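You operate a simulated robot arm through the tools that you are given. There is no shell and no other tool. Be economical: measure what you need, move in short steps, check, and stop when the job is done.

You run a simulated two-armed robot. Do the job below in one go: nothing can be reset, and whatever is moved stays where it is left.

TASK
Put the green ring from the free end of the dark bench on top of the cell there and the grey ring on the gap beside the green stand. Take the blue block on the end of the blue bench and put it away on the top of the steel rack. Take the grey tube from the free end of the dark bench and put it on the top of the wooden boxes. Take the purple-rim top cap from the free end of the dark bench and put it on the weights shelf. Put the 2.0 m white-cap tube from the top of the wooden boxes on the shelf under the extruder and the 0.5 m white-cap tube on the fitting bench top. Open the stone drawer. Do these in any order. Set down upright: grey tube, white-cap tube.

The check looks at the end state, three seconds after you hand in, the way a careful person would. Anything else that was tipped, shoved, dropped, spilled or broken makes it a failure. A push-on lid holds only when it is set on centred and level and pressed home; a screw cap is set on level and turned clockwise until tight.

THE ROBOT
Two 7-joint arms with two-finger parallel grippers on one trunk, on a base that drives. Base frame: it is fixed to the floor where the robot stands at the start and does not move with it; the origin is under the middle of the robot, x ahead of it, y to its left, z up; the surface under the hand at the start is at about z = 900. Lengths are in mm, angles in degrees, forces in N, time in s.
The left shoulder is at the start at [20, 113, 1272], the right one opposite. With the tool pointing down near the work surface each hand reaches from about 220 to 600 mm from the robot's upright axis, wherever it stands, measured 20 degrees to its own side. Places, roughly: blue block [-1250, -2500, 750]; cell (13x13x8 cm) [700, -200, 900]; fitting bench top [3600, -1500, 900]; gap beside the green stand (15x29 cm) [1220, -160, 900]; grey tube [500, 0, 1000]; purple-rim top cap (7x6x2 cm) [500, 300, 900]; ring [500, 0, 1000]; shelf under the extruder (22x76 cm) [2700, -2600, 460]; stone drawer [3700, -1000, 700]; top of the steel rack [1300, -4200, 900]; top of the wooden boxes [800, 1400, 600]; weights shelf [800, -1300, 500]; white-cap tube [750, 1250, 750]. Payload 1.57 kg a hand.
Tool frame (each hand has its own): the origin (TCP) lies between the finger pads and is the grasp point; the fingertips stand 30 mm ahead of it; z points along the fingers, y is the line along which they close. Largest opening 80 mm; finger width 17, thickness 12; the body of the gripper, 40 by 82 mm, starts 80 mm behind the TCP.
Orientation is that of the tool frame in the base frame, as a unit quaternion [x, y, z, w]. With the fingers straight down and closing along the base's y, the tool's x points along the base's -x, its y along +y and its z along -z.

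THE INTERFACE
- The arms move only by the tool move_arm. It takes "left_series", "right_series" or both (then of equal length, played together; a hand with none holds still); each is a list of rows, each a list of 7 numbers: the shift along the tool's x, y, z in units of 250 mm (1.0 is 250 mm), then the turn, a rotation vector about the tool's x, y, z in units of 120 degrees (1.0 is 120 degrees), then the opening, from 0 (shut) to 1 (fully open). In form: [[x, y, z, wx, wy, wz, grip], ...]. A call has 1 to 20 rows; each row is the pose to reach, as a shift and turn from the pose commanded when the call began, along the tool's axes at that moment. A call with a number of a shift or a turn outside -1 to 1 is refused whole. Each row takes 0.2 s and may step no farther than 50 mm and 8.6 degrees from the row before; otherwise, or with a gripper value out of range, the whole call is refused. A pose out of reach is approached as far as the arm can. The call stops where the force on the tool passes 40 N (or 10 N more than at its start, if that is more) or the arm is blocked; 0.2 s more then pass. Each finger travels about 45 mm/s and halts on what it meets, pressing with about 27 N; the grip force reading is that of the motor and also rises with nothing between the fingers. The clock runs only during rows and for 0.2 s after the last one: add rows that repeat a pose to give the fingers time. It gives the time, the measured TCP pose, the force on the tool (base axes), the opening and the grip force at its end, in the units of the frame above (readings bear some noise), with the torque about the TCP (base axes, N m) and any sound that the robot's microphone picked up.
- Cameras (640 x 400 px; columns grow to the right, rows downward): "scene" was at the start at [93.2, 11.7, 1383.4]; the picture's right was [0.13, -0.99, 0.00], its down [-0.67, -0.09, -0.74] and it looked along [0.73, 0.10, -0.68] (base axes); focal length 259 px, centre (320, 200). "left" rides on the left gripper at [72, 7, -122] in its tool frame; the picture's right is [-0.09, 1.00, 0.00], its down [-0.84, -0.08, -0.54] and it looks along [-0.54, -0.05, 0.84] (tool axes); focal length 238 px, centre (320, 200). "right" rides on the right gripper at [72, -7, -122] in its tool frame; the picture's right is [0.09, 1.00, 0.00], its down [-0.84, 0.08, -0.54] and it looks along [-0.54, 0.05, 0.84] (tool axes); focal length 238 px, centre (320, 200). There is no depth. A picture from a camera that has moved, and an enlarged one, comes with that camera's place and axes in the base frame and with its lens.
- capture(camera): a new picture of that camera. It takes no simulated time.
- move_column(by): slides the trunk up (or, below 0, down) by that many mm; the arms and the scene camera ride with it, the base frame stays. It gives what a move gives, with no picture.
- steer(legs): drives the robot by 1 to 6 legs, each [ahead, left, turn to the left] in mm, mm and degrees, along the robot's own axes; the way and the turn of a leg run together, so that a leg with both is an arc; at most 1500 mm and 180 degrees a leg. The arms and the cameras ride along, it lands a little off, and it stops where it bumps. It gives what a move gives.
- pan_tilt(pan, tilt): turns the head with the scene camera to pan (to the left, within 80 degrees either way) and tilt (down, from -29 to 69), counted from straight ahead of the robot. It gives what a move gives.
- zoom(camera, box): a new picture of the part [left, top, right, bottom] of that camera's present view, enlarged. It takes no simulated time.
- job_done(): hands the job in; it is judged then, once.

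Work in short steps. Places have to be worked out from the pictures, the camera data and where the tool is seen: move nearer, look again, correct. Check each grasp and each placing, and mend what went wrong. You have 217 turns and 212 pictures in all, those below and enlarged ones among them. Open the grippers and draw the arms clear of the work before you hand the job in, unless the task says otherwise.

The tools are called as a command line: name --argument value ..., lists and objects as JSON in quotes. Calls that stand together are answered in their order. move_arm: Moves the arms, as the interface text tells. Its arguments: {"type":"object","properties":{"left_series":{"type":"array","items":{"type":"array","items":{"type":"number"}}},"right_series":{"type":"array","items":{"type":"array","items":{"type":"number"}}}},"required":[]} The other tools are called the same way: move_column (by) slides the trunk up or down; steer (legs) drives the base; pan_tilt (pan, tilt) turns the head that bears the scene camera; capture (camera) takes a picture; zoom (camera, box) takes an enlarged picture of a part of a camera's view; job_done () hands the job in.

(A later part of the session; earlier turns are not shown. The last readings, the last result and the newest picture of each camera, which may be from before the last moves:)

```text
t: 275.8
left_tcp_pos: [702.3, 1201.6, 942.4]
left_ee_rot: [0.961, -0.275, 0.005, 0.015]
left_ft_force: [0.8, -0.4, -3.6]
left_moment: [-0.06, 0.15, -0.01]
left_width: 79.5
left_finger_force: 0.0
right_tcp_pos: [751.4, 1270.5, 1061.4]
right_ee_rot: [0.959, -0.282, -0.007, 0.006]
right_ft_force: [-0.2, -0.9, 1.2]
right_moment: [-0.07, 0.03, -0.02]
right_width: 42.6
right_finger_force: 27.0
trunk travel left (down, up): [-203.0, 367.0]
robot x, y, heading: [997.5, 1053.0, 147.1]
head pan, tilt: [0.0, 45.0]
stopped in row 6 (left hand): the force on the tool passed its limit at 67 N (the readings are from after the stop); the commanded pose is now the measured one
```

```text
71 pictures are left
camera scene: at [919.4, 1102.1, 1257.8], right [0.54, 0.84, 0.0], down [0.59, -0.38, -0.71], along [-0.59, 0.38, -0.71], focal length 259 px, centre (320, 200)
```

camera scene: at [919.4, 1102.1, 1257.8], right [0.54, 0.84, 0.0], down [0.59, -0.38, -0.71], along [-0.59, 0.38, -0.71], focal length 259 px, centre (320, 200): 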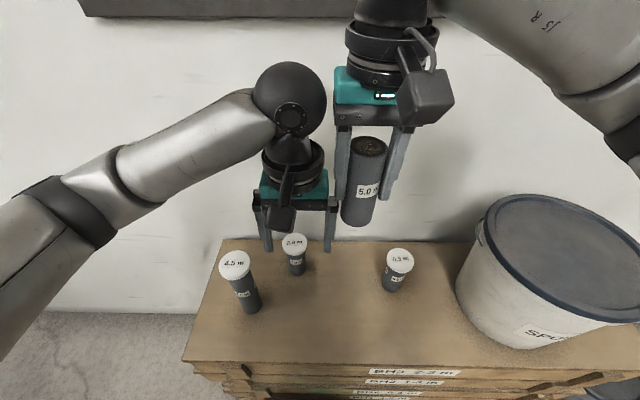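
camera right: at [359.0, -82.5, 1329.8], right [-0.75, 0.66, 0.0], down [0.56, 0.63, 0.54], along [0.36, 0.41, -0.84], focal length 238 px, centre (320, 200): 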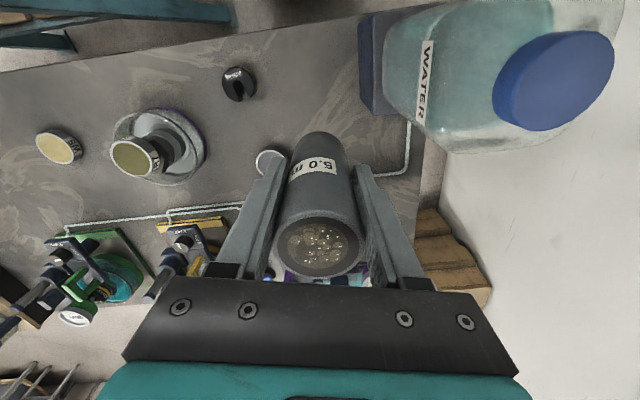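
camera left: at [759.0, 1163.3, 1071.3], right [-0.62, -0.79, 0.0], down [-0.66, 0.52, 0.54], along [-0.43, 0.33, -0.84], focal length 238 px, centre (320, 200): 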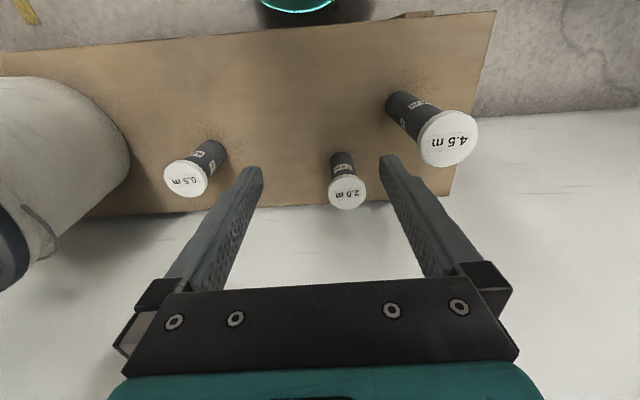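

My right hand ran into the left one, which I left too close. I lift the right hand, then move the left one away to its left and up.

move_arm --right_series '[[0, 0, -0.1, 0, 0, 0, 0.3], [0, 0, -0.25, 0, 0, 0, 0.3], [0, 0, -0.25, 0, 0, 0, 0.3]]'

move_arm --left_series '[[0.05, 0.12, -0.05, 0, 0, 0, 1], [0.1, 0.26, -0.12, 0, 0, 0, 1], [0.18, 0.4, -0.2, 0, 0, 0, 1], [0.26, 0.54, -0.28, 0, 0, 0, 1], [0.3, 0.6, -0.36, 0, 0, 0, 1], [0.3, 0.6, -0.36, 0, 0, 0, 1]]'

capture --camera "scene"

capture --camera "right"

```text
t: 276.6
left_tcp_pos: [703.3, 1201.7, 940.7]
left_ee_rot: [0.961, -0.277, 0.003, 0.013]
left_ft_force: [-0.3, -0.1, 0.7]
left_moment: [-0.01, 0.02, 0.0]
left_width: 80.0
left_finger_force: 0.2
right_tcp_pos: [755.0, 1272.8, 1123.0]
right_ee_rot: [0.96, -0.281, -0.006, 0.007]
right_ft_force: [-0.5, -0.8, -2.9]
right_moment: [0.0, -0.01, -0.01]
right_width: 42.7
right_finger_force: 27.0
trunk travel left (down, up): [-203.0, 367.0]
robot x, y, heading: [993.6, 1051.3, 146.9]
head pan, tilt: [0.0, 45.0]
```

```text
t: 278.0
left_tcp_pos: [686.2, 1037.7, 1036.6]
left_ee_rot: [0.961, -0.276, 0.004, 0.015]
left_ft_force: [0.6, -0.7, -0.2]
left_moment: [-0.01, -0.02, 0.0]
left_width: 80.1
left_finger_force: 0.1
right_tcp_pos: [755.9, 1273.7, 1122.3]
right_ee_rot: [0.96, -0.281, -0.007, 0.006]
right_ft_force: [-0.1, 0.3, -1.7]
right_moment: [0.03, -0.03, -0.01]
right_width: 42.6
right_finger_force: 26.5
trunk travel left (down, up): [-203.0, 367.0]
robot x, y, heading: [996.0, 1053.5, 146.9]
head pan, tilt: [0.0, 45.0]
```

```text
70 pictures are left
camera scene: at [919.4, 1102.4, 1257.7], right [0.54, 0.84, 0.0], down [0.59, -0.38, -0.71], along [-0.59, 0.38, -0.71], focal length 259 px, centre (320, 200)
```

scene: 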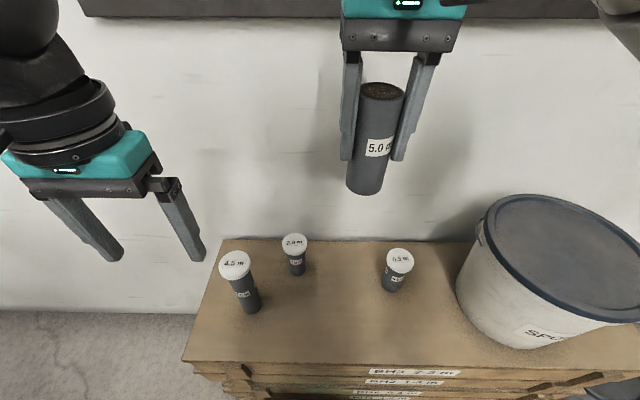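

```text
69 pictures are left
camera right: at [821.6, 1241.1, 1243.2], right [-0.46, -0.89, 0.01], down [-0.74, 0.39, 0.55], along [-0.49, 0.24, -0.83], focal length 238 px, centre (320, 200)
```

right: 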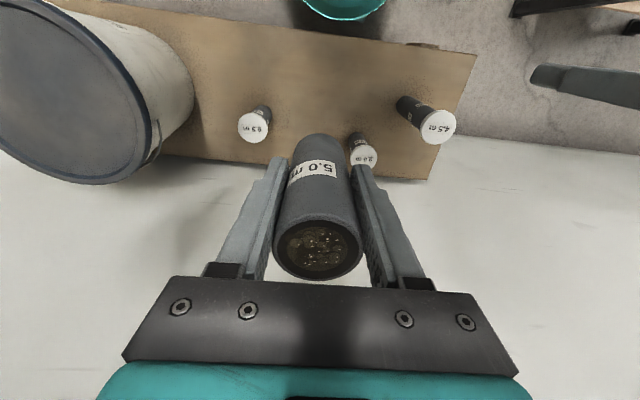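

The grey tube is still well held. Now the left hand is clear, I level the right hand and descend to TCP ~ 890.

move_arm --right_series '[[0, 0, 0.1, 0.0075, 0.0048, 0.003, 0.3], [0, 0, 0.28, 0.0075, 0.0048, 0.003, 0.3], [0, 0, 0.46, 0.0075, 0.0048, 0.003, 0.3], [0, 0, 0.64, 0.0075, 0.0048, 0.003, 0.3], [0, 0, 0.82, 0.0075, 0.0048, 0.003, 0.3], [0, 0, 0.94, 0.0075, 0.0048, 0.003, 0.3], [0, 0, 0.94, 0.0075, 0.0048, 0.003, 0.3]]'

move_arm --right_series '[[0, 0, 0.18, 0, 0, 0, 0.3], [0, 0, 0.36, 0, 0, 0, 0.3], [0, 0, 0.5, 0, 0, 0, 0.3], [0, 0, 0.6, 0, 0, 0, 0.3], [0, 0, 0.6, 0, 0, 0, 0.3]]'

capture --camera "scene"

```text
t: 279.6
left_tcp_pos: [685.6, 1038.2, 1036.9]
left_ee_rot: [0.961, -0.277, 0.003, 0.014]
left_ft_force: [-0.5, 0.5, 0.5]
left_moment: [0.01, -0.01, 0.01]
left_width: 80.2
left_finger_force: 0.0
right_tcp_pos: [749.9, 1267.6, 887.0]
right_ee_rot: [0.959, -0.285, 0.001, 0.0]
right_ft_force: [-0.4, 0.2, -1.9]
right_moment: [0.04, -0.02, 0.02]
right_width: 42.6
right_finger_force: 26.7
trunk travel left (down, up): [-203.0, 367.0]
robot x, y, heading: [997.7, 1050.9, 147.3]
head pan, tilt: [0.0, 45.0]
```

```text
t: 280.8
left_tcp_pos: [685.5, 1038.0, 1037.3]
left_ee_rot: [0.961, -0.277, 0.004, 0.014]
left_ft_force: [0.4, 0.1, -0.4]
left_moment: [0.02, -0.03, 0.01]
left_width: 79.9
left_finger_force: 0.0
right_tcp_pos: [746.9, 1268.1, 738.1]
right_ee_rot: [0.959, -0.285, 0.0, 0.0]
right_ft_force: [0.8, 0.6, -2.7]
right_moment: [0.0, -0.02, 0.01]
right_width: 42.4
right_finger_force: 26.9
trunk travel left (down, up): [-203.0, 367.0]
robot x, y, heading: [996.7, 1051.4, 147.2]
head pan, tilt: [0.0, 45.0]
```

```text
68 pictures are left
camera scene: at [919.4, 1102.3, 1257.8], right [0.54, 0.84, 0.0], down [0.59, -0.38, -0.71], along [-0.59, 0.38, -0.71], focal length 259 px, centre (320, 200)
```

scene: 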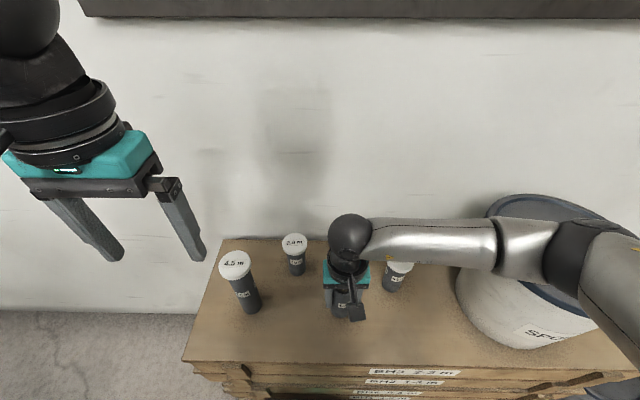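

move_arm --right_series '[[0, 0, 0.08, 0, 0, 0, 0.3], [0, 0, 0.12, 0, 0, 0, 0.3], [0, 0, 0.14, 0, 0, 0, 0.3], [0, 0, 0.15, 0, 0, 0, 0.3], [0, 0, 0.16, 0, 0, 0, 0.3]]'

```text
t: 282.0
left_tcp_pos: [685.8, 1037.2, 1038.5]
left_ee_rot: [0.961, -0.277, 0.003, 0.014]
left_ft_force: [0.3, 0.4, 0.5]
left_moment: [0.0, -0.02, 0.01]
left_width: 80.1
left_finger_force: 0.2
right_tcp_pos: [748.5, 1269.4, 700.3]
right_ee_rot: [0.959, -0.283, -0.001, 0.002]
right_ft_force: [-4.8, -3.2, 19.5]
right_moment: [0.18, 0.09, 0.01]
right_width: 42.7
right_finger_force: 26.8
trunk travel left (down, up): [-203.0, 367.0]
robot x, y, heading: [997.2, 1049.6, 147.1]
head pan, tilt: [0.0, 45.0]
```

Contact at 700. I ease off 2 mm, open, and rise well clear.

move_arm --right_series '[[0, 0, -0.008, 0, 0, 0, 0.3], [0, 0, -0.008, 0, 0, 0, 0.58], [0, 0, -0.008, 0, 0, 0, 0.68], [0, 0, -0.008, 0, 0, 0, 0.78], [0, 0, -0.008, 0, 0, 0, 0.78], [0, 0, -0.15, 0, 0, 0, 0.8], [0, 0, -0.33, 0, 0, 0, 0.8], [0, 0, -0.51, 0, 0, 0, 0.8], [0, 0, -0.69, 0, 0, 0, 0.9], [0, 0, -0.86, 0, 0, 0, 1], [0, 0, -0.98, 0, 0, 0, 1], [0, 0, -0.98, 0, 0, 0, 1]]'

capture --camera "right"

capture --camera "scene"

```text
t: 284.6
left_tcp_pos: [686.1, 1039.3, 1037.6]
left_ee_rot: [0.961, -0.277, 0.003, 0.014]
left_ft_force: [0.4, -0.7, 0.5]
left_moment: [0.01, -0.01, 0.02]
left_width: 79.8
left_finger_force: 0.1
right_tcp_pos: [748.5, 1270.9, 944.8]
right_ee_rot: [0.959, -0.284, 0.001, 0.001]
right_ft_force: [0.3, -0.2, 0.5]
right_moment: [0.02, -0.01, 0.01]
right_width: 79.8
right_finger_force: 0.1
trunk travel left (down, up): [-203.0, 367.0]
robot x, y, heading: [996.7, 1051.8, 147.0]
head pan, tilt: [0.0, 45.0]
```

```text
67 pictures are left
camera right: at [812.7, 1236.0, 1065.5], right [-0.47, -0.89, 0.0], down [-0.74, 0.39, 0.54], along [-0.48, 0.25, -0.84], focal length 238 px, centre (320, 200)
```

right: 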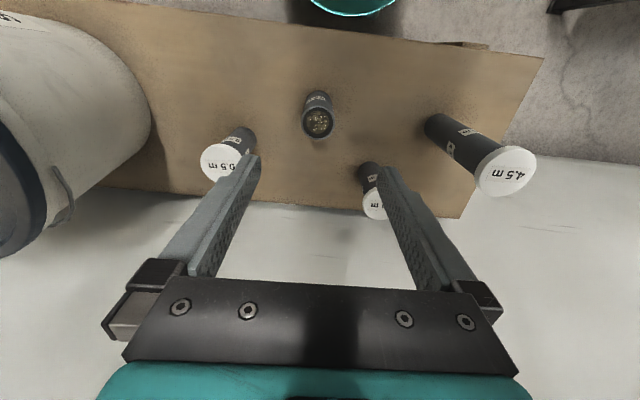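

```text
66 pictures are left
camera scene: at [919.5, 1102.3, 1257.7], right [0.54, 0.84, 0.0], down [0.59, -0.38, -0.71], along [-0.59, 0.38, -0.71], focal length 259 px, centre (320, 200)
```

scene: 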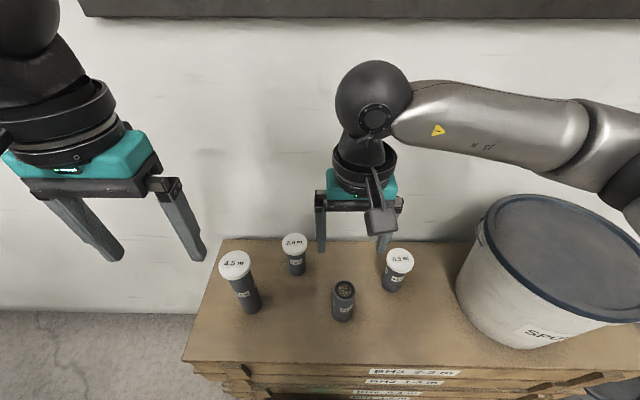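

The grey tube stands upright. Now the right hand goes over the 0.5 m tube, to z≈860, for a check.

move_arm --right_series '[[-0.06, -0.12, 0, 0, 0, 0, 1], [-0.14, -0.26, 0, 0, 0, 0, 1], [-0.22, -0.4, 0, 0, 0, 0, 1], [-0.307, -0.52, 0, 0, 0, 0, 1], [-0.307, -0.52, 0.18, 0, 0, 0, 1], [-0.307, -0.52, 0.34, 0, 0, 0, 1], [-0.307, -0.52, 0.34, 0, 0, 0, 1]]'

capture --camera "right"

```text
t: 286.2
left_tcp_pos: [684.6, 1037.7, 1037.6]
left_ee_rot: [0.961, -0.276, 0.003, 0.014]
left_ft_force: [-0.1, 0.0, 0.9]
left_moment: [-0.01, 0.0, 0.03]
left_width: 80.0
left_finger_force: 0.0
right_tcp_pos: [754.1, 1419.7, 857.3]
right_ee_rot: [0.959, -0.284, 0.001, 0.0]
right_ft_force: [-0.5, 0.5, -1.2]
right_moment: [0.0, 0.0, 0.01]
right_width: 80.0
right_finger_force: 0.0
trunk travel left (down, up): [-203.0, 367.0]
robot x, y, heading: [995.8, 1053.6, 147.0]
head pan, tilt: [0.0, 45.0]
```

```text
65 pictures are left
camera right: at [817.5, 1386.3, 979.4], right [-0.47, -0.89, 0.0], down [-0.74, 0.39, 0.54], along [-0.48, 0.25, -0.84], focal length 238 px, centre (320, 200)
```

right: 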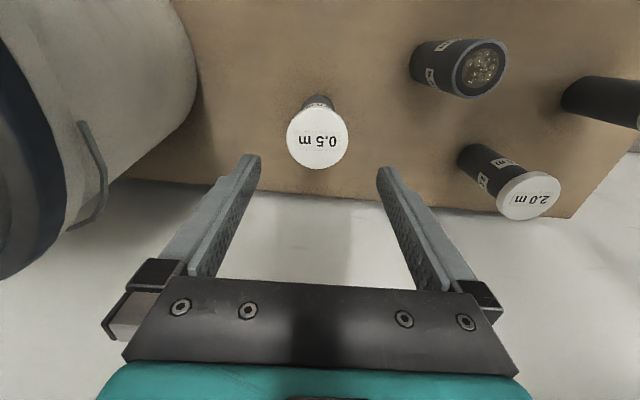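

Centred right over the 0.5 m tube. I descend to TCP 698 and check.

move_arm --right_series '[[0, 0, 0.16, 0, 0, 0, 1], [0, 0, 0.34, 0, 0, 0, 1], [0, 0, 0.5, 0, 0, 0, 1], [0, 0, 0.6, 0, 0, 0, 1], [0, 0, 0.637, 0, 0, 0, 1], [0, 0, 0.637, 0, 0, 0, 1]]'

capture --camera "right"

```text
t: 287.6
left_tcp_pos: [686.1, 1038.7, 1036.9]
left_ee_rot: [0.961, -0.276, 0.003, 0.014]
left_ft_force: [-0.2, 0.7, -0.5]
left_moment: [0.02, 0.01, 0.0]
left_width: 80.1
left_finger_force: 0.0
right_tcp_pos: [755.2, 1420.6, 698.1]
right_ee_rot: [0.959, -0.284, 0.0, 0.0]
right_ft_force: [0.2, 0.4, 0.1]
right_moment: [0.0, -0.02, -0.02]
right_width: 80.0
right_finger_force: 0.0
trunk travel left (down, up): [-203.0, 367.0]
robot x, y, heading: [996.0, 1048.9, 147.2]
head pan, tilt: [0.0, 45.0]
```

```text
64 pictures are left
camera right: at [819.3, 1387.6, 821.4], right [-0.47, -0.89, 0.0], down [-0.74, 0.39, 0.54], along [-0.48, 0.25, -0.84], focal length 238 px, centre (320, 200)
```

right: 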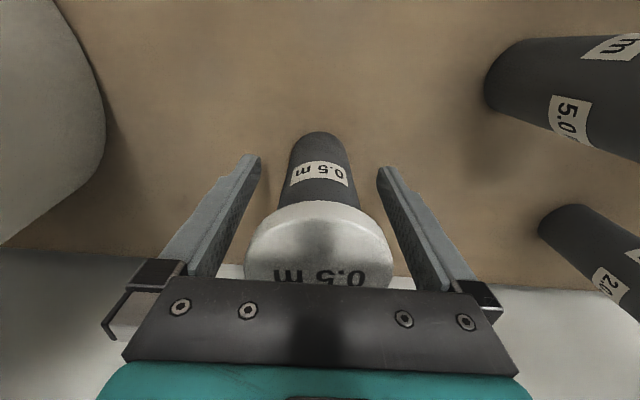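

Fingers straddle the body below the cap. I close and lift.

move_arm --right_series '[[0, 0, 0, 0, 0, 0, 0.4], [0, 0, 0, 0, 0, 0, 0.2], [0, 0, 0, 0, 0, 0, 0.2], [0, 0, 0, 0, 0, 0, 0.2], [0, 0, 0, 0, 0, 0, 0.2], [0, 0, -0.08, 0, 0, 0, 0.2], [0, 0, -0.24, 0, 0, 0, 0.2], [0, 0, -0.42, 0, 0, 0, 0.2], [0, 0, -0.6, 0, 0, 0, 0.2], [0, 0, -0.78, 0, 0, 0, 0.2], [0, 0, -0.95, 0, 0, 0, 0.2], [0, 0, -0.95, 0, 0, 0, 0.2]]'

capture --camera "right"

```text
t: 290.2
left_tcp_pos: [685.0, 1037.5, 1038.6]
left_ee_rot: [0.961, -0.276, 0.003, 0.014]
left_ft_force: [-0.3, 0.0, -0.1]
left_moment: [-0.01, 0.01, -0.01]
left_width: 80.1
left_finger_force: 0.0
right_tcp_pos: [755.0, 1422.5, 936.8]
right_ee_rot: [0.959, -0.284, 0.001, 0.0]
right_ft_force: [0.4, 1.0, -2.0]
right_moment: [-0.01, 0.01, 0.0]
right_width: 58.1
right_finger_force: 26.8
trunk travel left (down, up): [-203.0, 367.0]
robot x, y, heading: [997.5, 1054.6, 146.9]
head pan, tilt: [0.0, 45.0]
```

```text
63 pictures are left
camera right: at [819.0, 1388.7, 1059.3], right [-0.47, -0.89, 0.0], down [-0.74, 0.39, 0.54], along [-0.48, 0.25, -0.84], focal length 238 px, centre (320, 200)
```

right: 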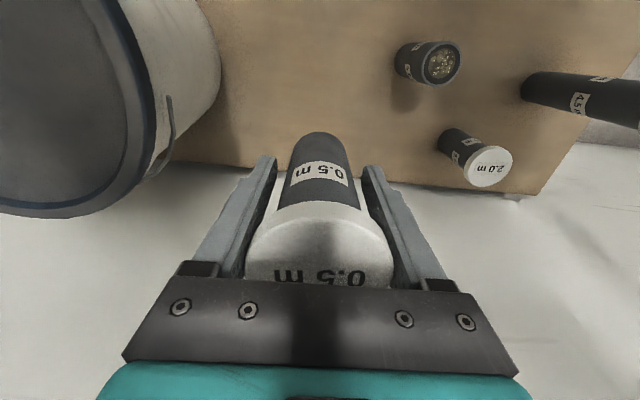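

The 0.5 m tube is held by its cap sides (58 mm) and came up whole. I tuck the right hand, then bring the left hand, levelled, over the 2.0 m tube.

move_arm --right_series '[[0.1, -0.08, -0.12, 0, 0, 0, 0.2], [0.2, -0.16, -0.24, 0, 0, 0, 0.2], [0.3, -0.24, -0.36, 0, 0, 0, 0.2], [0.36, -0.3, -0.44, 0, 0, 0, 0.2]]'

move_arm --left_series '[[-0.12, -0.08, 0, 0.004, -0.002, 0.003, 1], [-0.26, -0.16, 0, 0.008, -0.004, 0.006, 1], [-0.4, -0.24, 0.02, 0.012, -0.0066, 0.008, 1], [-0.54, -0.32, 0.06, 0.012, -0.0066, 0.008, 1], [-0.66, -0.4, 0.14, 0.012, -0.0066, 0.008, 1], [-0.76, -0.47, 0.26, 0.012, -0.0066, 0.008, 1], [-0.778, -0.483, 0.42, 0.012, -0.0066, 0.008, 1], [-0.778, -0.483, 0.58, 0.012, -0.0066, 0.008, 1], [-0.778, -0.483, 0.7, 0.012, -0.0066, 0.008, 1], [-0.778, -0.483, 0.7, 0.012, -0.0066, 0.008, 1]]'

capture --camera "left"

```text
t: 291.2
left_tcp_pos: [684.2, 1037.5, 1037.8]
left_ee_rot: [0.961, -0.276, 0.003, 0.013]
left_ft_force: [0.6, 0.0, -0.4]
left_moment: [-0.02, 0.02, 0.01]
left_width: 80.1
left_finger_force: 0.0
right_tcp_pos: [870.2, 1434.1, 1045.1]
right_ee_rot: [0.959, -0.284, 0.001, 0.001]
right_ft_force: [0.0, 1.1, -2.7]
right_moment: [0.0, 0.02, -0.04]
right_width: 58.0
right_finger_force: 26.9
trunk travel left (down, up): [-203.0, 367.0]
robot x, y, heading: [993.9, 1053.5, 147.3]
head pan, tilt: [0.0, 45.0]
```

```text
t: 293.4
left_tcp_pos: [585.8, 1237.8, 854.6]
left_ee_rot: [0.959, -0.285, 0.0, 0.0]
left_ft_force: [0.5, 0.7, 0.5]
left_moment: [0.0, 0.02, -0.03]
left_width: 80.2
left_finger_force: 0.0
right_tcp_pos: [870.8, 1435.1, 1045.1]
right_ee_rot: [0.959, -0.284, 0.001, 0.0]
right_ft_force: [-0.8, -0.1, -2.2]
right_moment: [0.0, -0.01, 0.02]
right_width: 58.1
right_finger_force: 27.6
trunk travel left (down, up): [-203.0, 367.0]
robot x, y, heading: [995.0, 1049.7, 147.0]
head pan, tilt: [0.0, 45.0]
```

```text
62 pictures are left
camera left: at [641.6, 1194.0, 977.3], right [-0.62, -0.78, 0.0], down [-0.66, 0.52, 0.54], along [-0.42, 0.34, -0.84], focal length 238 px, centre (320, 200)
```

left: 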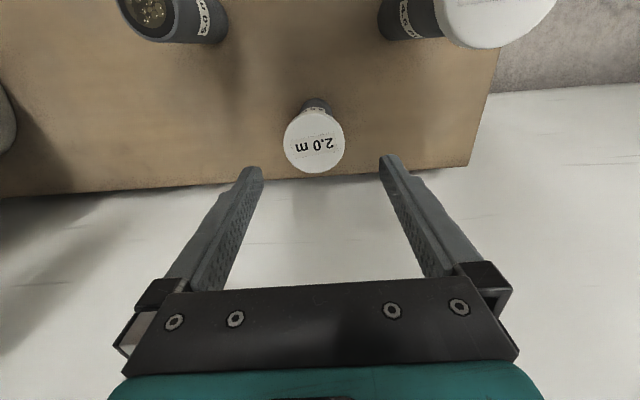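

The tube is 7 mm to one side. I correct and descend to 698.

move_arm --left_series '[[-0.003, -0.03, 0.06, 0, 0, 0, 1], [-0.003, -0.03, 0.22, 0, 0, 0, 1], [-0.003, -0.03, 0.4, 0, 0, 0, 1], [-0.003, -0.03, 0.55, 0, 0, 0, 1], [-0.003, -0.03, 0.626, 0, 0, 0, 1], [-0.003, -0.03, 0.626, 0, 0, 0, 1]]'

capture --camera "left"

```text
t: 294.8
left_tcp_pos: [589.4, 1245.0, 699.6]
left_ee_rot: [0.959, -0.285, -0.001, 0.0]
left_ft_force: [0.1, 0.3, 0.1]
left_moment: [-0.02, -0.02, -0.03]
left_width: 80.2
left_finger_force: 0.1
right_tcp_pos: [869.8, 1434.6, 1045.1]
right_ee_rot: [0.959, -0.284, 0.001, 0.001]
right_ft_force: [-0.2, 0.5, -2.5]
right_moment: [-0.03, -0.03, 0.0]
right_width: 58.1
right_finger_force: 26.9
trunk travel left (down, up): [-203.0, 367.0]
robot x, y, heading: [995.9, 1051.2, 147.2]
head pan, tilt: [0.0, 45.0]
```

```text
61 pictures are left
camera left: at [645.5, 1201.0, 821.7], right [-0.62, -0.78, 0.0], down [-0.66, 0.52, 0.54], along [-0.42, 0.34, -0.84], focal length 238 px, centre (320, 200)
```

left: 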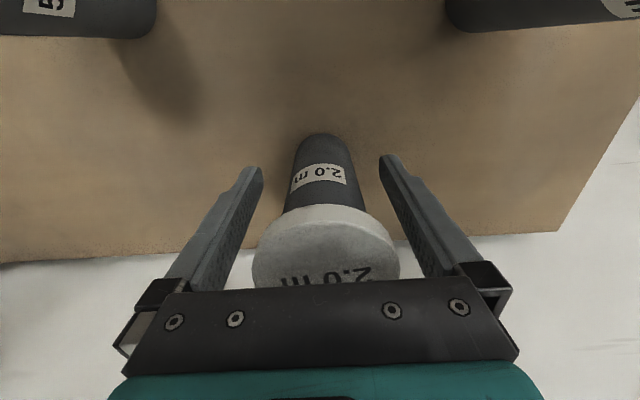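

Straddled correctly. I close, lift, and tuck the left hand back.

move_arm --left_series '[[0, 0, 0, 0, 0, 0, 0.4], [0, 0, 0, 0, 0, 0, 0.2], [0, 0, 0, 0, 0, 0, 0.2], [0, 0, 0, 0, 0, 0, 0.2], [0, 0, 0, 0, 0, 0, 0.2], [0, 0, -0.08, 0, 0, 0, 0.2], [0, 0, -0.24, 0, 0, 0, 0.2], [0, 0, -0.42, 0, 0, 0, 0.2], [0, 0, -0.6, 0, 0, 0, 0.2], [0, 0, -0.78, 0, 0, 0, 0.2], [0, 0, -0.96, 0, 0, 0, 0.2], [0.1, 0, -0.99, 0, 0, 0, 0.2], [0.26, 0, -0.99, 0, 0, 0, 0.2], [0.42, 0, -0.99, 0, 0, 0, 0.2], [0.58, 0, -0.99, 0, 0, 0, 0.2], [0.7, 0, -0.99, 0, 0, 0, 0.2]]'

move_column --by 200

capture --camera "scene"

```text
t: 298.2
left_tcp_pos: [737.6, 1151.4, 949.1]
left_ee_rot: [0.959, -0.284, 0.001, 0.001]
left_ft_force: [0.9, 1.2, -2.3]
left_moment: [0.0, 0.0, -0.02]
left_width: 57.8
left_finger_force: 27.1
right_tcp_pos: [870.2, 1433.3, 1045.3]
right_ee_rot: [0.959, -0.284, 0.001, 0.0]
right_ft_force: [-0.4, -1.1, -2.8]
right_moment: [0.01, 0.0, 0.03]
right_width: 58.4
right_finger_force: 27.3
trunk travel left (down, up): [-203.0, 367.0]
robot x, y, heading: [993.6, 1048.8, 147.0]
head pan, tilt: [0.0, 45.0]
```

```text
t: 300.4
left_tcp_pos: [737.5, 1152.4, 1150.5]
left_ee_rot: [0.959, -0.285, 0.0, 0.001]
left_ft_force: [-0.7, -0.3, -1.9]
left_moment: [-0.01, -0.01, -0.03]
left_width: 57.6
left_finger_force: 26.6
right_tcp_pos: [869.6, 1434.3, 1243.9]
right_ee_rot: [0.959, -0.284, 0.0, 0.0]
right_ft_force: [-0.1, 0.7, -1.3]
right_moment: [-0.02, 0.01, 0.02]
right_width: 58.0
right_finger_force: 26.9
trunk travel left (down, up): [-403.0, 167.0]
robot x, y, heading: [996.2, 1051.1, 147.2]
head pan, tilt: [0.0, 45.0]
```

```text
60 pictures are left
camera scene: at [919.3, 1102.5, 1457.7], right [0.54, 0.84, 0.0], down [0.59, -0.38, -0.71], along [-0.59, 0.38, -0.71], focal length 259 px, centre (320, 200)
```

scene: 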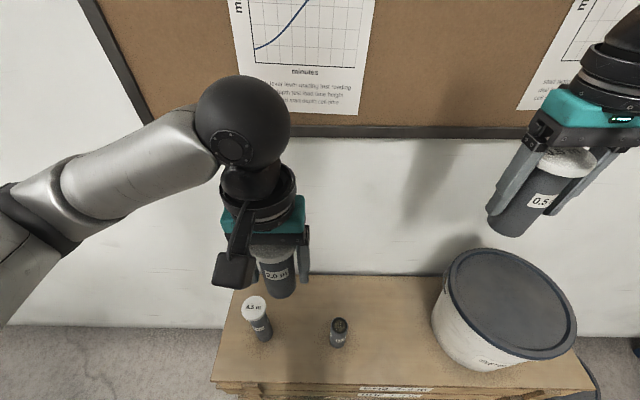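

Both white-cap tubes are in hand. I back off from the boxes, turn round and drive toward the far benches.

steer --legs '[[-300, 0, 0], [0, 0, 180], [1400, 150, 0]]'

pan_tilt --pan -10 --tilt 22

capture --camera "scene"

```text
t: 316.4
left_tcp_pos: [2755.1, 114.1, 1150.2]
left_ee_rot: [0.297, 0.955, 0.0, -0.001]
left_ft_force: [0.2, 0.2, -2.0]
left_moment: [0.02, 0.03, -0.02]
left_width: 57.1
left_finger_force: 26.7
right_tcp_pos: [2615.1, -164.7, 1245.6]
right_ee_rot: [0.296, 0.955, 0.0, 0.0]
right_ft_force: [-0.2, 0.8, -2.0]
right_moment: [0.01, 0.04, 0.0]
right_width: 57.8
right_finger_force: 27.2
trunk travel left (down, up): [-403.0, 167.0]
robot x, y, heading: [2496.9, 221.0, -34.3]
head pan, tilt: [0.0, 45.0]
```

```text
t: 317.3
left_tcp_pos: [2756.5, 114.1, 1149.8]
left_ee_rot: [0.296, 0.955, 0.0, -0.001]
left_ft_force: [0.5, 0.6, -2.3]
left_moment: [0.07, 0.01, 0.04]
left_width: 57.4
left_finger_force: 26.6
right_tcp_pos: [2616.3, -164.2, 1244.6]
right_ee_rot: [0.297, 0.955, 0.0, -0.001]
right_ft_force: [-1.4, -0.2, -1.7]
right_moment: [0.02, -0.03, 0.01]
right_width: 57.7
right_finger_force: 26.7
trunk travel left (down, up): [-403.0, 167.0]
robot x, y, heading: [2495.9, 219.4, -34.4]
head pan, tilt: [-10.0, 22.0]
```

```text
59 pictures are left
camera scene: at [2574.3, 150.4, 1493.1], right [-0.7, -0.72, 0.0], down [-0.27, 0.26, -0.93], along [0.66, -0.65, -0.38], focal length 259 px, centre (320, 200)
```

scene: 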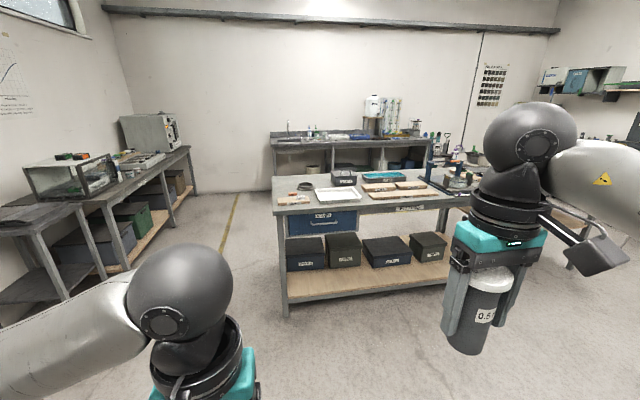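

The fitting bench with a blue drawer is ahead. I zoom on it.

zoom --camera "scene" --box '[260, 150, 480, 290]'

```text
2.86 times, centred on (370, 220) of scene
camera zoom: at [2574.3, 150.4, 1493.1], right [-0.7, -0.72, 0.0], down [-0.27, 0.26, -0.93], along [0.66, -0.65, -0.38], focal length 740 px, centre (177, 143)
```

zoom: 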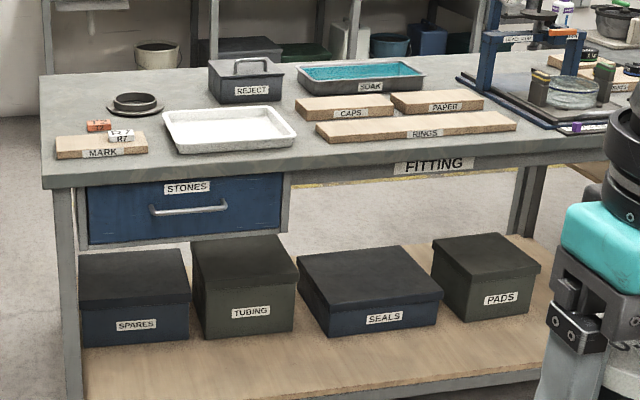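

The drawer is labelled STONES, the table FITTING; its front edge is at e≈3340. I drive up to it, right hand in front.

steer --legs '[[560, -230, 1.4], [540, -230, 0]]'

pan_tilt --pan -5 --tilt 42

capture --camera "scene"

```text
t: 323.7
left_tcp_pos: [3431.0, -879.9, 1149.3]
left_ee_rot: [0.294, 0.956, 0.0, -0.001]
left_ft_force: [0.0, -0.4, -1.8]
left_moment: [0.05, 0.02, -0.05]
left_width: 57.3
left_finger_force: 27.2
right_tcp_pos: [3292.8, -1158.2, 1244.0]
right_ee_rot: [0.294, 0.956, 0.0, -0.002]
right_ft_force: [0.5, -0.2, -2.3]
right_moment: [0.01, 0.05, 0.0]
right_width: 57.8
right_finger_force: 27.3
trunk travel left (down, up): [-403.0, 167.0]
robot x, y, heading: [3171.4, -774.2, -33.9]
head pan, tilt: [-10.0, 22.0]
```

```text
t: 324.5
left_tcp_pos: [3429.6, -879.3, 1150.8]
left_ee_rot: [0.294, 0.956, 0.0, -0.001]
left_ft_force: [0.1, -1.1, -2.6]
left_moment: [-0.01, 0.0, 0.02]
left_width: 57.1
left_finger_force: 27.4
right_tcp_pos: [3291.2, -1157.8, 1243.7]
right_ee_rot: [0.294, 0.956, 0.0, -0.001]
right_ft_force: [0.0, 0.0, -2.6]
right_moment: [0.02, 0.01, -0.01]
right_width: 57.8
right_finger_force: 26.9
trunk travel left (down, up): [-403.0, 167.0]
robot x, y, heading: [3173.6, -773.8, -34.0]
head pan, tilt: [-5.0, 42.0]
```

```text
57 pictures are left
camera scene: at [3247.4, -832.3, 1462.1], right [-0.63, -0.78, 0.0], down [-0.52, 0.42, -0.74], along [0.58, -0.47, -0.67], focal length 259 px, centre (320, 200)
```

scene: 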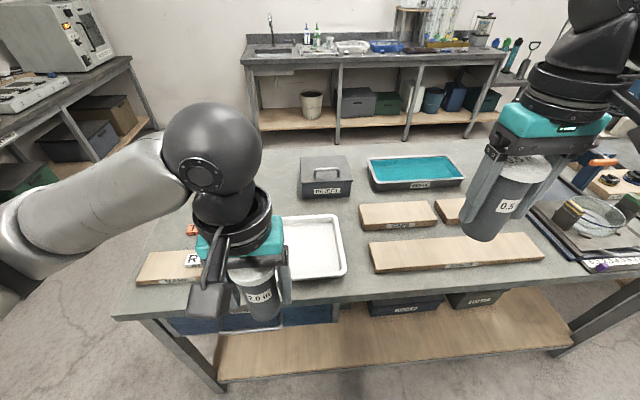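

The top is crowded; I look with the right camera for a free spot near the right hand.

capture --camera "right"

zoom --camera "scene" --box '[120, 140, 640, 320]'

```text
56 pictures are left
camera right: at [3228.6, -1124.0, 1366.8], right [0.48, 0.88, 0.0], down [0.74, -0.41, 0.54], along [0.47, -0.26, -0.84], focal length 238 px, centre (320, 200)
```

right: 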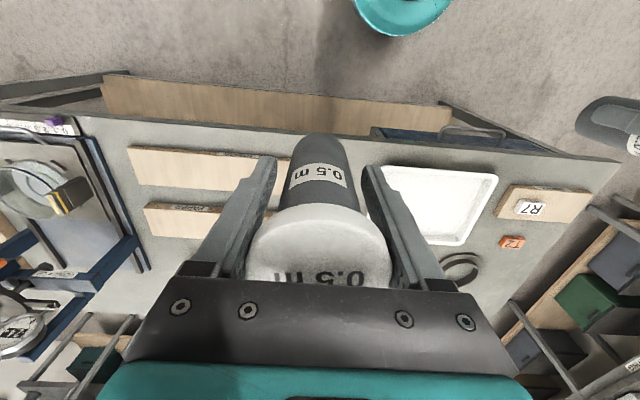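

```text
1.23 times, centred on (380, 230) of scene
camera zoom: at [3247.4, -832.3, 1462.1], right [-0.63, -0.78, 0.0], down [-0.52, 0.42, -0.74], along [0.58, -0.47, -0.67], focal length 319 px, centre (246, 163)
```

zoom: 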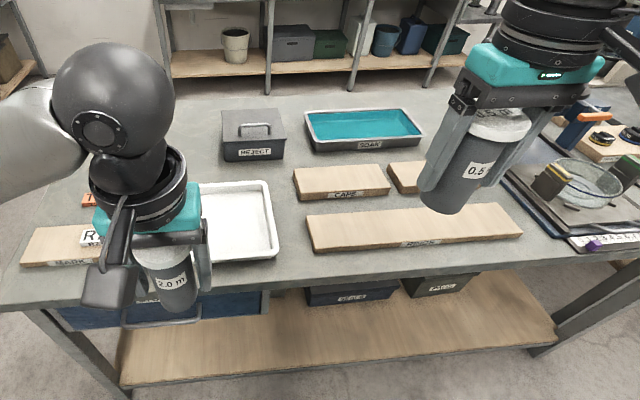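

A free spot lies at the mouth of the gap between the tray and the RINGS board, about (3445,-1122). I move the right hand over it and down to TCP≈1010.

move_arm --right_series '[[-0.1, 0.12, 0.05, 0, 0, 0, 0.2], [-0.22, 0.24, 0.12, 0, 0, 0, 0.2], [-0.34, 0.36, 0.2, 0, 0, 0, 0.2], [-0.427, 0.464, 0.3, 0, 0, 0, 0.2], [-0.427, 0.464, 0.48, 0, 0, 0, 0.2], [-0.427, 0.464, 0.66, 0, 0, 0, 0.2], [-0.427, 0.464, 0.84, 0, 0, 0, 0.2], [-0.427, 0.464, 0.95, 0, 0, 0, 0.2], [-0.427, 0.464, 0.95, 0, 0, 0, 0.2]]'

zoom --camera "scene" --box '[240, 160, 480, 340]'

capture --camera "right"

```text
t: 326.5
left_tcp_pos: [3429.2, -878.8, 1150.5]
left_ee_rot: [0.294, 0.956, 0.001, -0.001]
left_ft_force: [-0.5, -1.4, -1.4]
left_moment: [-0.01, 0.01, -0.02]
left_width: 57.0
left_finger_force: 26.9
right_tcp_pos: [3446.4, -1122.0, 1005.2]
right_ee_rot: [0.294, 0.956, 0.0, -0.001]
right_ft_force: [0.3, -0.8, -2.8]
right_moment: [0.04, 0.0, -0.01]
right_width: 57.9
right_finger_force: 27.3
trunk travel left (down, up): [-403.0, 167.0]
robot x, y, heading: [3176.3, -776.5, -34.1]
head pan, tilt: [-5.0, 42.0]
```

```text
2.22 times, centred on (360, 250) of scene
camera zoom: at [3247.3, -832.2, 1462.1], right [-0.63, -0.78, 0.0], down [-0.52, 0.42, -0.74], along [0.58, -0.47, -0.67], focal length 576 px, centre (231, 89)
```

zoom: 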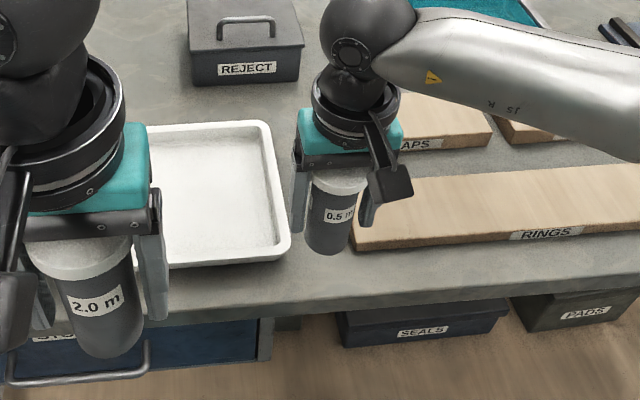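

```text
53 pictures are left
camera right: at [3383.3, -1087.4, 1127.8], right [0.48, 0.88, 0.0], down [0.74, -0.41, 0.54], along [0.47, -0.26, -0.84], focal length 238 px, centre (320, 200)
```

right: 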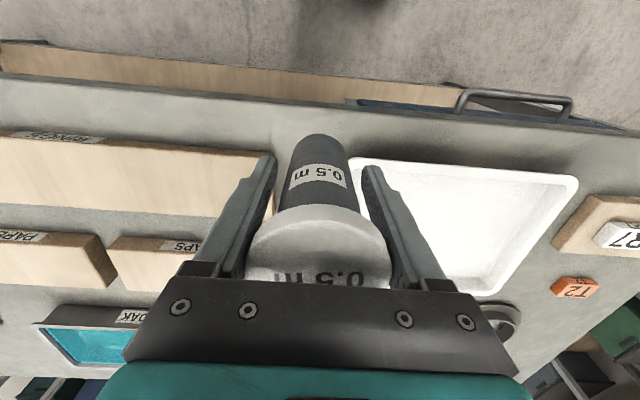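

The tube will land between tray and board, a bit near the edge; I shift 15 forward and 5 left and lower carefully.

move_arm --right_series '[[-0.06, 0.02, 0.04, 0, 0, 0, 0.2], [-0.06, 0.02, 0.09, 0, 0, 0, 0.2], [-0.06, 0.02, 0.11, 0, 0, 0, 0.2], [-0.06, 0.02, 0.125, 0, 0, 0, 0.2], [-0.06, 0.02, 0.135, 0, 0, 0, 0.2]]'

zoom --camera "scene" --box '[280, 200, 420, 320]'

```text
t: 327.7
left_tcp_pos: [3432.2, -879.3, 1149.5]
left_ee_rot: [0.294, 0.956, 0.001, -0.001]
left_ft_force: [-0.4, 0.0, -2.5]
left_moment: [0.03, 0.04, -0.03]
left_width: 57.0
left_finger_force: 27.2
right_tcp_pos: [3460.0, -1127.5, 973.3]
right_ee_rot: [0.294, 0.956, 0.0, -0.001]
right_ft_force: [0.1, -0.6, -2.6]
right_moment: [0.0, 0.01, -0.03]
right_width: 57.6
right_finger_force: 26.6
trunk travel left (down, up): [-403.0, 167.0]
robot x, y, heading: [3172.1, -775.2, -34.1]
head pan, tilt: [-5.0, 42.0]
```

```text
3.33 times, centred on (350, 260) of scene
camera zoom: at [3247.6, -832.2, 1462.0], right [-0.63, -0.78, 0.0], down [-0.52, 0.42, -0.74], along [0.58, -0.47, -0.67], focal length 864 px, centre (220, 0)
```

zoom: 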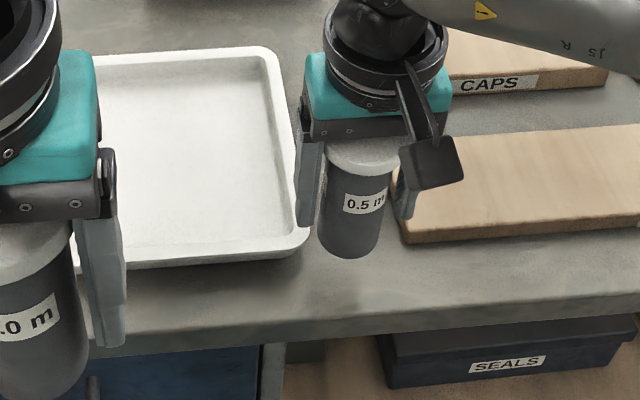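

move_arm --right_series '[[0, 0, 0.03, 0, 0, 0, 0.2], [0, 0, 0.045, 0, 0, 0, 0.2], [0, 0, 0.055, 0, 0, 0, 0.2], [0, 0, 0.065, 0, 0, 0, 0.2], [0, 0, 0.075, 0, 0, 0, 0.2]]'

```text
t: 328.9
left_tcp_pos: [3430.5, -878.2, 1151.1]
left_ee_rot: [0.294, 0.956, 0.0, -0.001]
left_ft_force: [0.2, 0.2, -3.2]
left_moment: [0.04, 0.02, -0.06]
left_width: 56.9
left_finger_force: 26.9
right_tcp_pos: [3459.5, -1126.0, 955.0]
right_ee_rot: [0.294, 0.956, 0.0, 0.0]
right_ft_force: [1.1, -0.3, -3.7]
right_moment: [0.03, 0.02, 0.0]
right_width: 57.5
right_finger_force: 27.0
trunk travel left (down, up): [-403.0, 167.0]
robot x, y, heading: [3175.5, -771.8, -34.2]
head pan, tilt: [-5.0, 42.0]
```

move_arm --right_series '[[0, 0, 0.02, 0, 0, 0, 0.2], [0, 0, 0.032, 0, 0, 0, 0.2], [0, 0, 0.044, 0, 0, 0, 0.2], [0, 0, 0.056, 0, 0, 0, 0.2], [0, 0, 0.068, 0, 0, 0, 0.2], [0, 0, 0.08, 0, 0, 0, 0.2]]'

zoom --camera "scene" --box '[280, 200, 420, 320]'

```text
t: 330.3
left_tcp_pos: [3430.3, -879.4, 1149.3]
left_ee_rot: [0.294, 0.956, -0.001, -0.001]
left_ft_force: [-0.5, 0.1, -2.9]
left_moment: [0.03, 0.04, 0.04]
left_width: 57.0
left_finger_force: 27.0
right_tcp_pos: [3459.8, -1127.2, 934.8]
right_ee_rot: [0.294, 0.956, 0.001, -0.001]
right_ft_force: [-0.2, 0.0, -2.5]
right_moment: [0.02, 0.0, 0.03]
right_width: 57.4
right_finger_force: 26.9
trunk travel left (down, up): [-403.0, 167.0]
robot x, y, heading: [3175.4, -775.5, -33.9]
head pan, tilt: [-5.0, 42.0]
```

```text
3.33 times, centred on (350, 260) of scene
camera zoom: at [3247.5, -832.2, 1462.0], right [-0.63, -0.78, 0.0], down [-0.52, 0.42, -0.74], along [0.58, -0.47, -0.67], focal length 864 px, centre (220, 0)
```

zoom: 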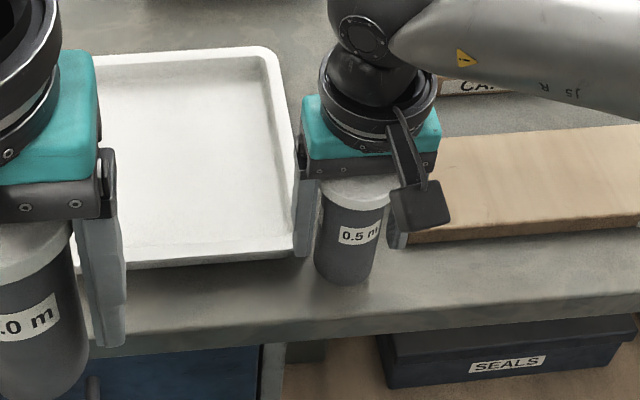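

Nearly down. I continue in 3 mm steps.

move_arm --right_series '[[0, 0, 0.012, 0, 0, 0, 0.2], [0, 0, 0.024, 0, 0, 0, 0.2], [0, 0, 0.034, 0, 0, 0, 0.2], [0, 0, 0.044, 0, 0, 0, 0.2]]'

```text
t: 331.3
left_tcp_pos: [3430.3, -879.2, 1150.4]
left_ee_rot: [0.294, 0.956, 0.0, -0.001]
left_ft_force: [0.8, -0.1, -1.8]
left_moment: [0.02, 0.05, -0.01]
left_width: 57.1
left_finger_force: 27.0
right_tcp_pos: [3459.3, -1125.4, 922.3]
right_ee_rot: [0.294, 0.956, 0.0, 0.0]
right_ft_force: [0.1, -0.3, -2.9]
right_moment: [0.0, 0.02, -0.05]
right_width: 57.7
right_finger_force: 27.7
trunk travel left (down, up): [-403.0, 167.0]
robot x, y, heading: [3174.5, -777.9, -34.0]
head pan, tilt: [-5.0, 42.0]
```

move_arm --right_series '[[0, 0, 0.012, 0, 0, 0, 0.2], [0, 0, 0.024, 0, 0, 0, 0.2], [0, 0, 0.034, 0, 0, 0, 0.2], [0, 0, 0.044, 0, 0, 0, 0.2], [0, 0, 0.054, 0, 0, 0, 0.2]]'

zoom --camera "scene" --box '[280, 200, 420, 320]'

```text
t: 332.5
left_tcp_pos: [3430.0, -878.0, 1151.3]
left_ee_rot: [0.294, 0.956, 0.0, 0.0]
left_ft_force: [-1.0, -0.4, -2.8]
left_moment: [0.02, 0.05, -0.01]
left_width: 56.9
left_finger_force: 27.1
right_tcp_pos: [3460.0, -1126.7, 910.9]
right_ee_rot: [0.295, 0.956, 0.001, 0.001]
right_ft_force: [1.4, -1.5, 18.6]
right_moment: [-0.1, -0.08, -0.16]
right_width: 56.8
right_finger_force: 27.1
trunk travel left (down, up): [-403.0, 167.0]
robot x, y, heading: [3175.8, -776.5, -34.1]
head pan, tilt: [-5.0, 42.0]
```

```text
3.33 times, centred on (350, 260) of scene
camera zoom: at [3246.7, -831.1, 1462.2], right [-0.63, -0.78, 0.0], down [-0.52, 0.42, -0.74], along [0.58, -0.47, -0.67], focal length 864 px, centre (220, 0)
```

zoom: 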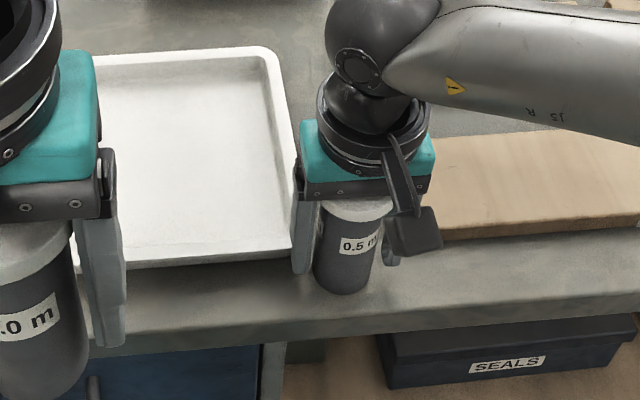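

Tube touches the table (z≈838). I ease 2 mm, open just enough, and rise.

move_arm --right_series '[[0, 0, -0.01, 0, 0, 0, 0.2], [0, 0, -0.01, 0, 0, 0, 0.76], [0, 0, -0.01, 0, 0, 0, 0.84], [0, 0, -0.01, 0, 0, 0, 0.9], [0, 0, -0.01, 0, 0, 0, 0.9], [0, 0, -0.12, 0, 0, 0, 0.9], [0, 0, -0.3, 0, 0, 0, 0.9], [0, 0, -0.48, 0, 0, 0, 0.9], [0, 0, -0.66, 0, 0, 0, 0.9], [0, 0, -0.82, 0, 0, 0, 1], [0, 0, -0.95, 0, 0, 0, 1], [0, 0, -0.95, 0, 0, 0, 1]]'

capture --camera "scene"

```text
t: 335.1
left_tcp_pos: [3430.6, -877.9, 1149.8]
left_ee_rot: [0.295, 0.956, 0.0, -0.001]
left_ft_force: [0.2, 0.0, -2.7]
left_moment: [0.0, 0.03, 0.01]
left_width: 56.7
left_finger_force: 26.9
right_tcp_pos: [3459.6, -1126.8, 1147.0]
right_ee_rot: [0.293, 0.956, 0.0, -0.001]
right_ft_force: [0.6, -0.6, 0.0]
right_moment: [-0.02, 0.0, 0.02]
right_width: 80.1
right_finger_force: 0.0
trunk travel left (down, up): [-403.0, 167.0]
robot x, y, heading: [3168.3, -774.2, -34.0]
head pan, tilt: [-5.0, 42.0]
```

```text
49 pictures are left
camera scene: at [3247.4, -832.2, 1462.0], right [-0.63, -0.78, 0.0], down [-0.52, 0.42, -0.74], along [0.58, -0.47, -0.67], focal length 259 px, centre (320, 200)
```

scene: 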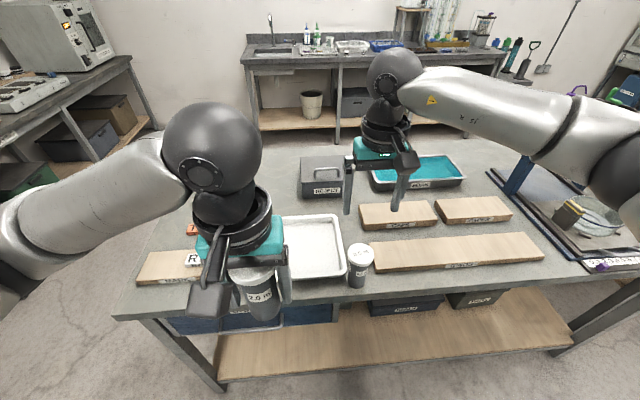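

The 0.5 m tube stands on the fitting bench. For the drawer: its handle triangulates to about (3568,-869,762), a horizontal bar. I back off, shift left, and turn the right hand to point forward with the fingers closing vertically.

steer --legs '[[-190, 0, 1], [0, 245, 0]]'

move_arm --right_series '[[0.0, 0, 0, 0.0385, -0.0385, -0.0385, 1], [0.0, 0, 0, 0.077, -0.077, -0.077, 1], [0.0, 0, 0, 0.1155, -0.1155, -0.1155, 1], [0.0, 0, 0, 0.154, -0.154, -0.154, 1], [0.0, 0, 0, 0.1925, -0.1925, -0.1925, 1], [0.0, 0, 0, 0.231, -0.231, -0.231, 1], [0.0, 0, 0, 0.2695, -0.2695, -0.2695, 1], [0.0, 0, 0, 0.308, -0.308, -0.308, 1], [0.0, 0, 0, 0.3465, -0.3465, -0.3465, 1], [0.0, 0, 0, 0.385, -0.385, -0.385, 1], [0.0, 0, 0, 0.4235, -0.4235, -0.4235, 1], [0.0, 0, 0, 0.462, -0.462, -0.462, 1], [0.0, 0, 0, 0.5005, -0.5005, -0.5005, 1], [0.0, 0, 0, 0.539, -0.539, -0.539, 1], [0.0, 0, 0, 0.5774, -0.5774, -0.5774, 1], [0.0, 0, 0, 0.5774, -0.5774, -0.5774, 1]]'

capture --camera "scene"

```text
t: 338.1
left_tcp_pos: [3412.7, -561.2, 1150.7]
left_ee_rot: [0.287, 0.958, -0.001, -0.001]
left_ft_force: [0.2, 0.7, -2.5]
left_moment: [0.02, 0.03, -0.02]
left_width: 56.9
left_finger_force: 27.5
right_tcp_pos: [3446.1, -807.9, 1147.9]
right_ee_rot: [0.286, 0.958, 0.001, -0.001]
right_ft_force: [0.5, -0.7, 0.0]
right_moment: [-0.01, 0.0, -0.01]
right_width: 79.7
right_finger_force: 0.2
trunk travel left (down, up): [-403.0, 167.0]
robot x, y, heading: [3153.8, -460.4, -33.0]
head pan, tilt: [-5.0, 42.0]
```

```text
t: 341.5
left_tcp_pos: [3411.2, -562.6, 1150.1]
left_ee_rot: [0.287, 0.958, 0.0, -0.001]
left_ft_force: [-0.5, -0.1, -2.3]
left_moment: [0.03, -0.01, -0.03]
left_width: 56.7
left_finger_force: 27.4
right_tcp_pos: [3484.1, -721.6, 1202.2]
right_ee_rot: [-0.336, 0.623, -0.623, 0.333]
right_ft_force: [-0.3, -0.1, -0.3]
right_moment: [-0.02, 0.02, 0.04]
right_width: 80.1
right_finger_force: 0.0
right hand out of reach, approached as far as the arm can: row 13, 14, 15, 16
trunk travel left (down, up): [-403.0, 167.0]
robot x, y, heading: [3152.3, -463.6, -33.5]
head pan, tilt: [-5.0, 42.0]
```

```text
48 pictures are left
camera scene: at [3227.9, -517.9, 1462.1], right [-0.62, -0.79, 0.0], down [-0.53, 0.41, -0.74], along [0.58, -0.46, -0.67], focal length 259 px, centre (320, 200)
```

scene: 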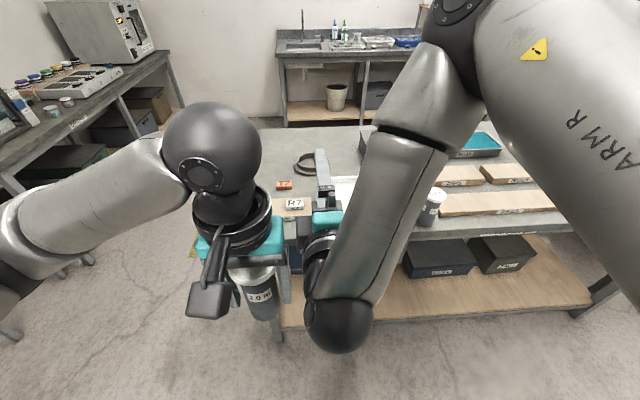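

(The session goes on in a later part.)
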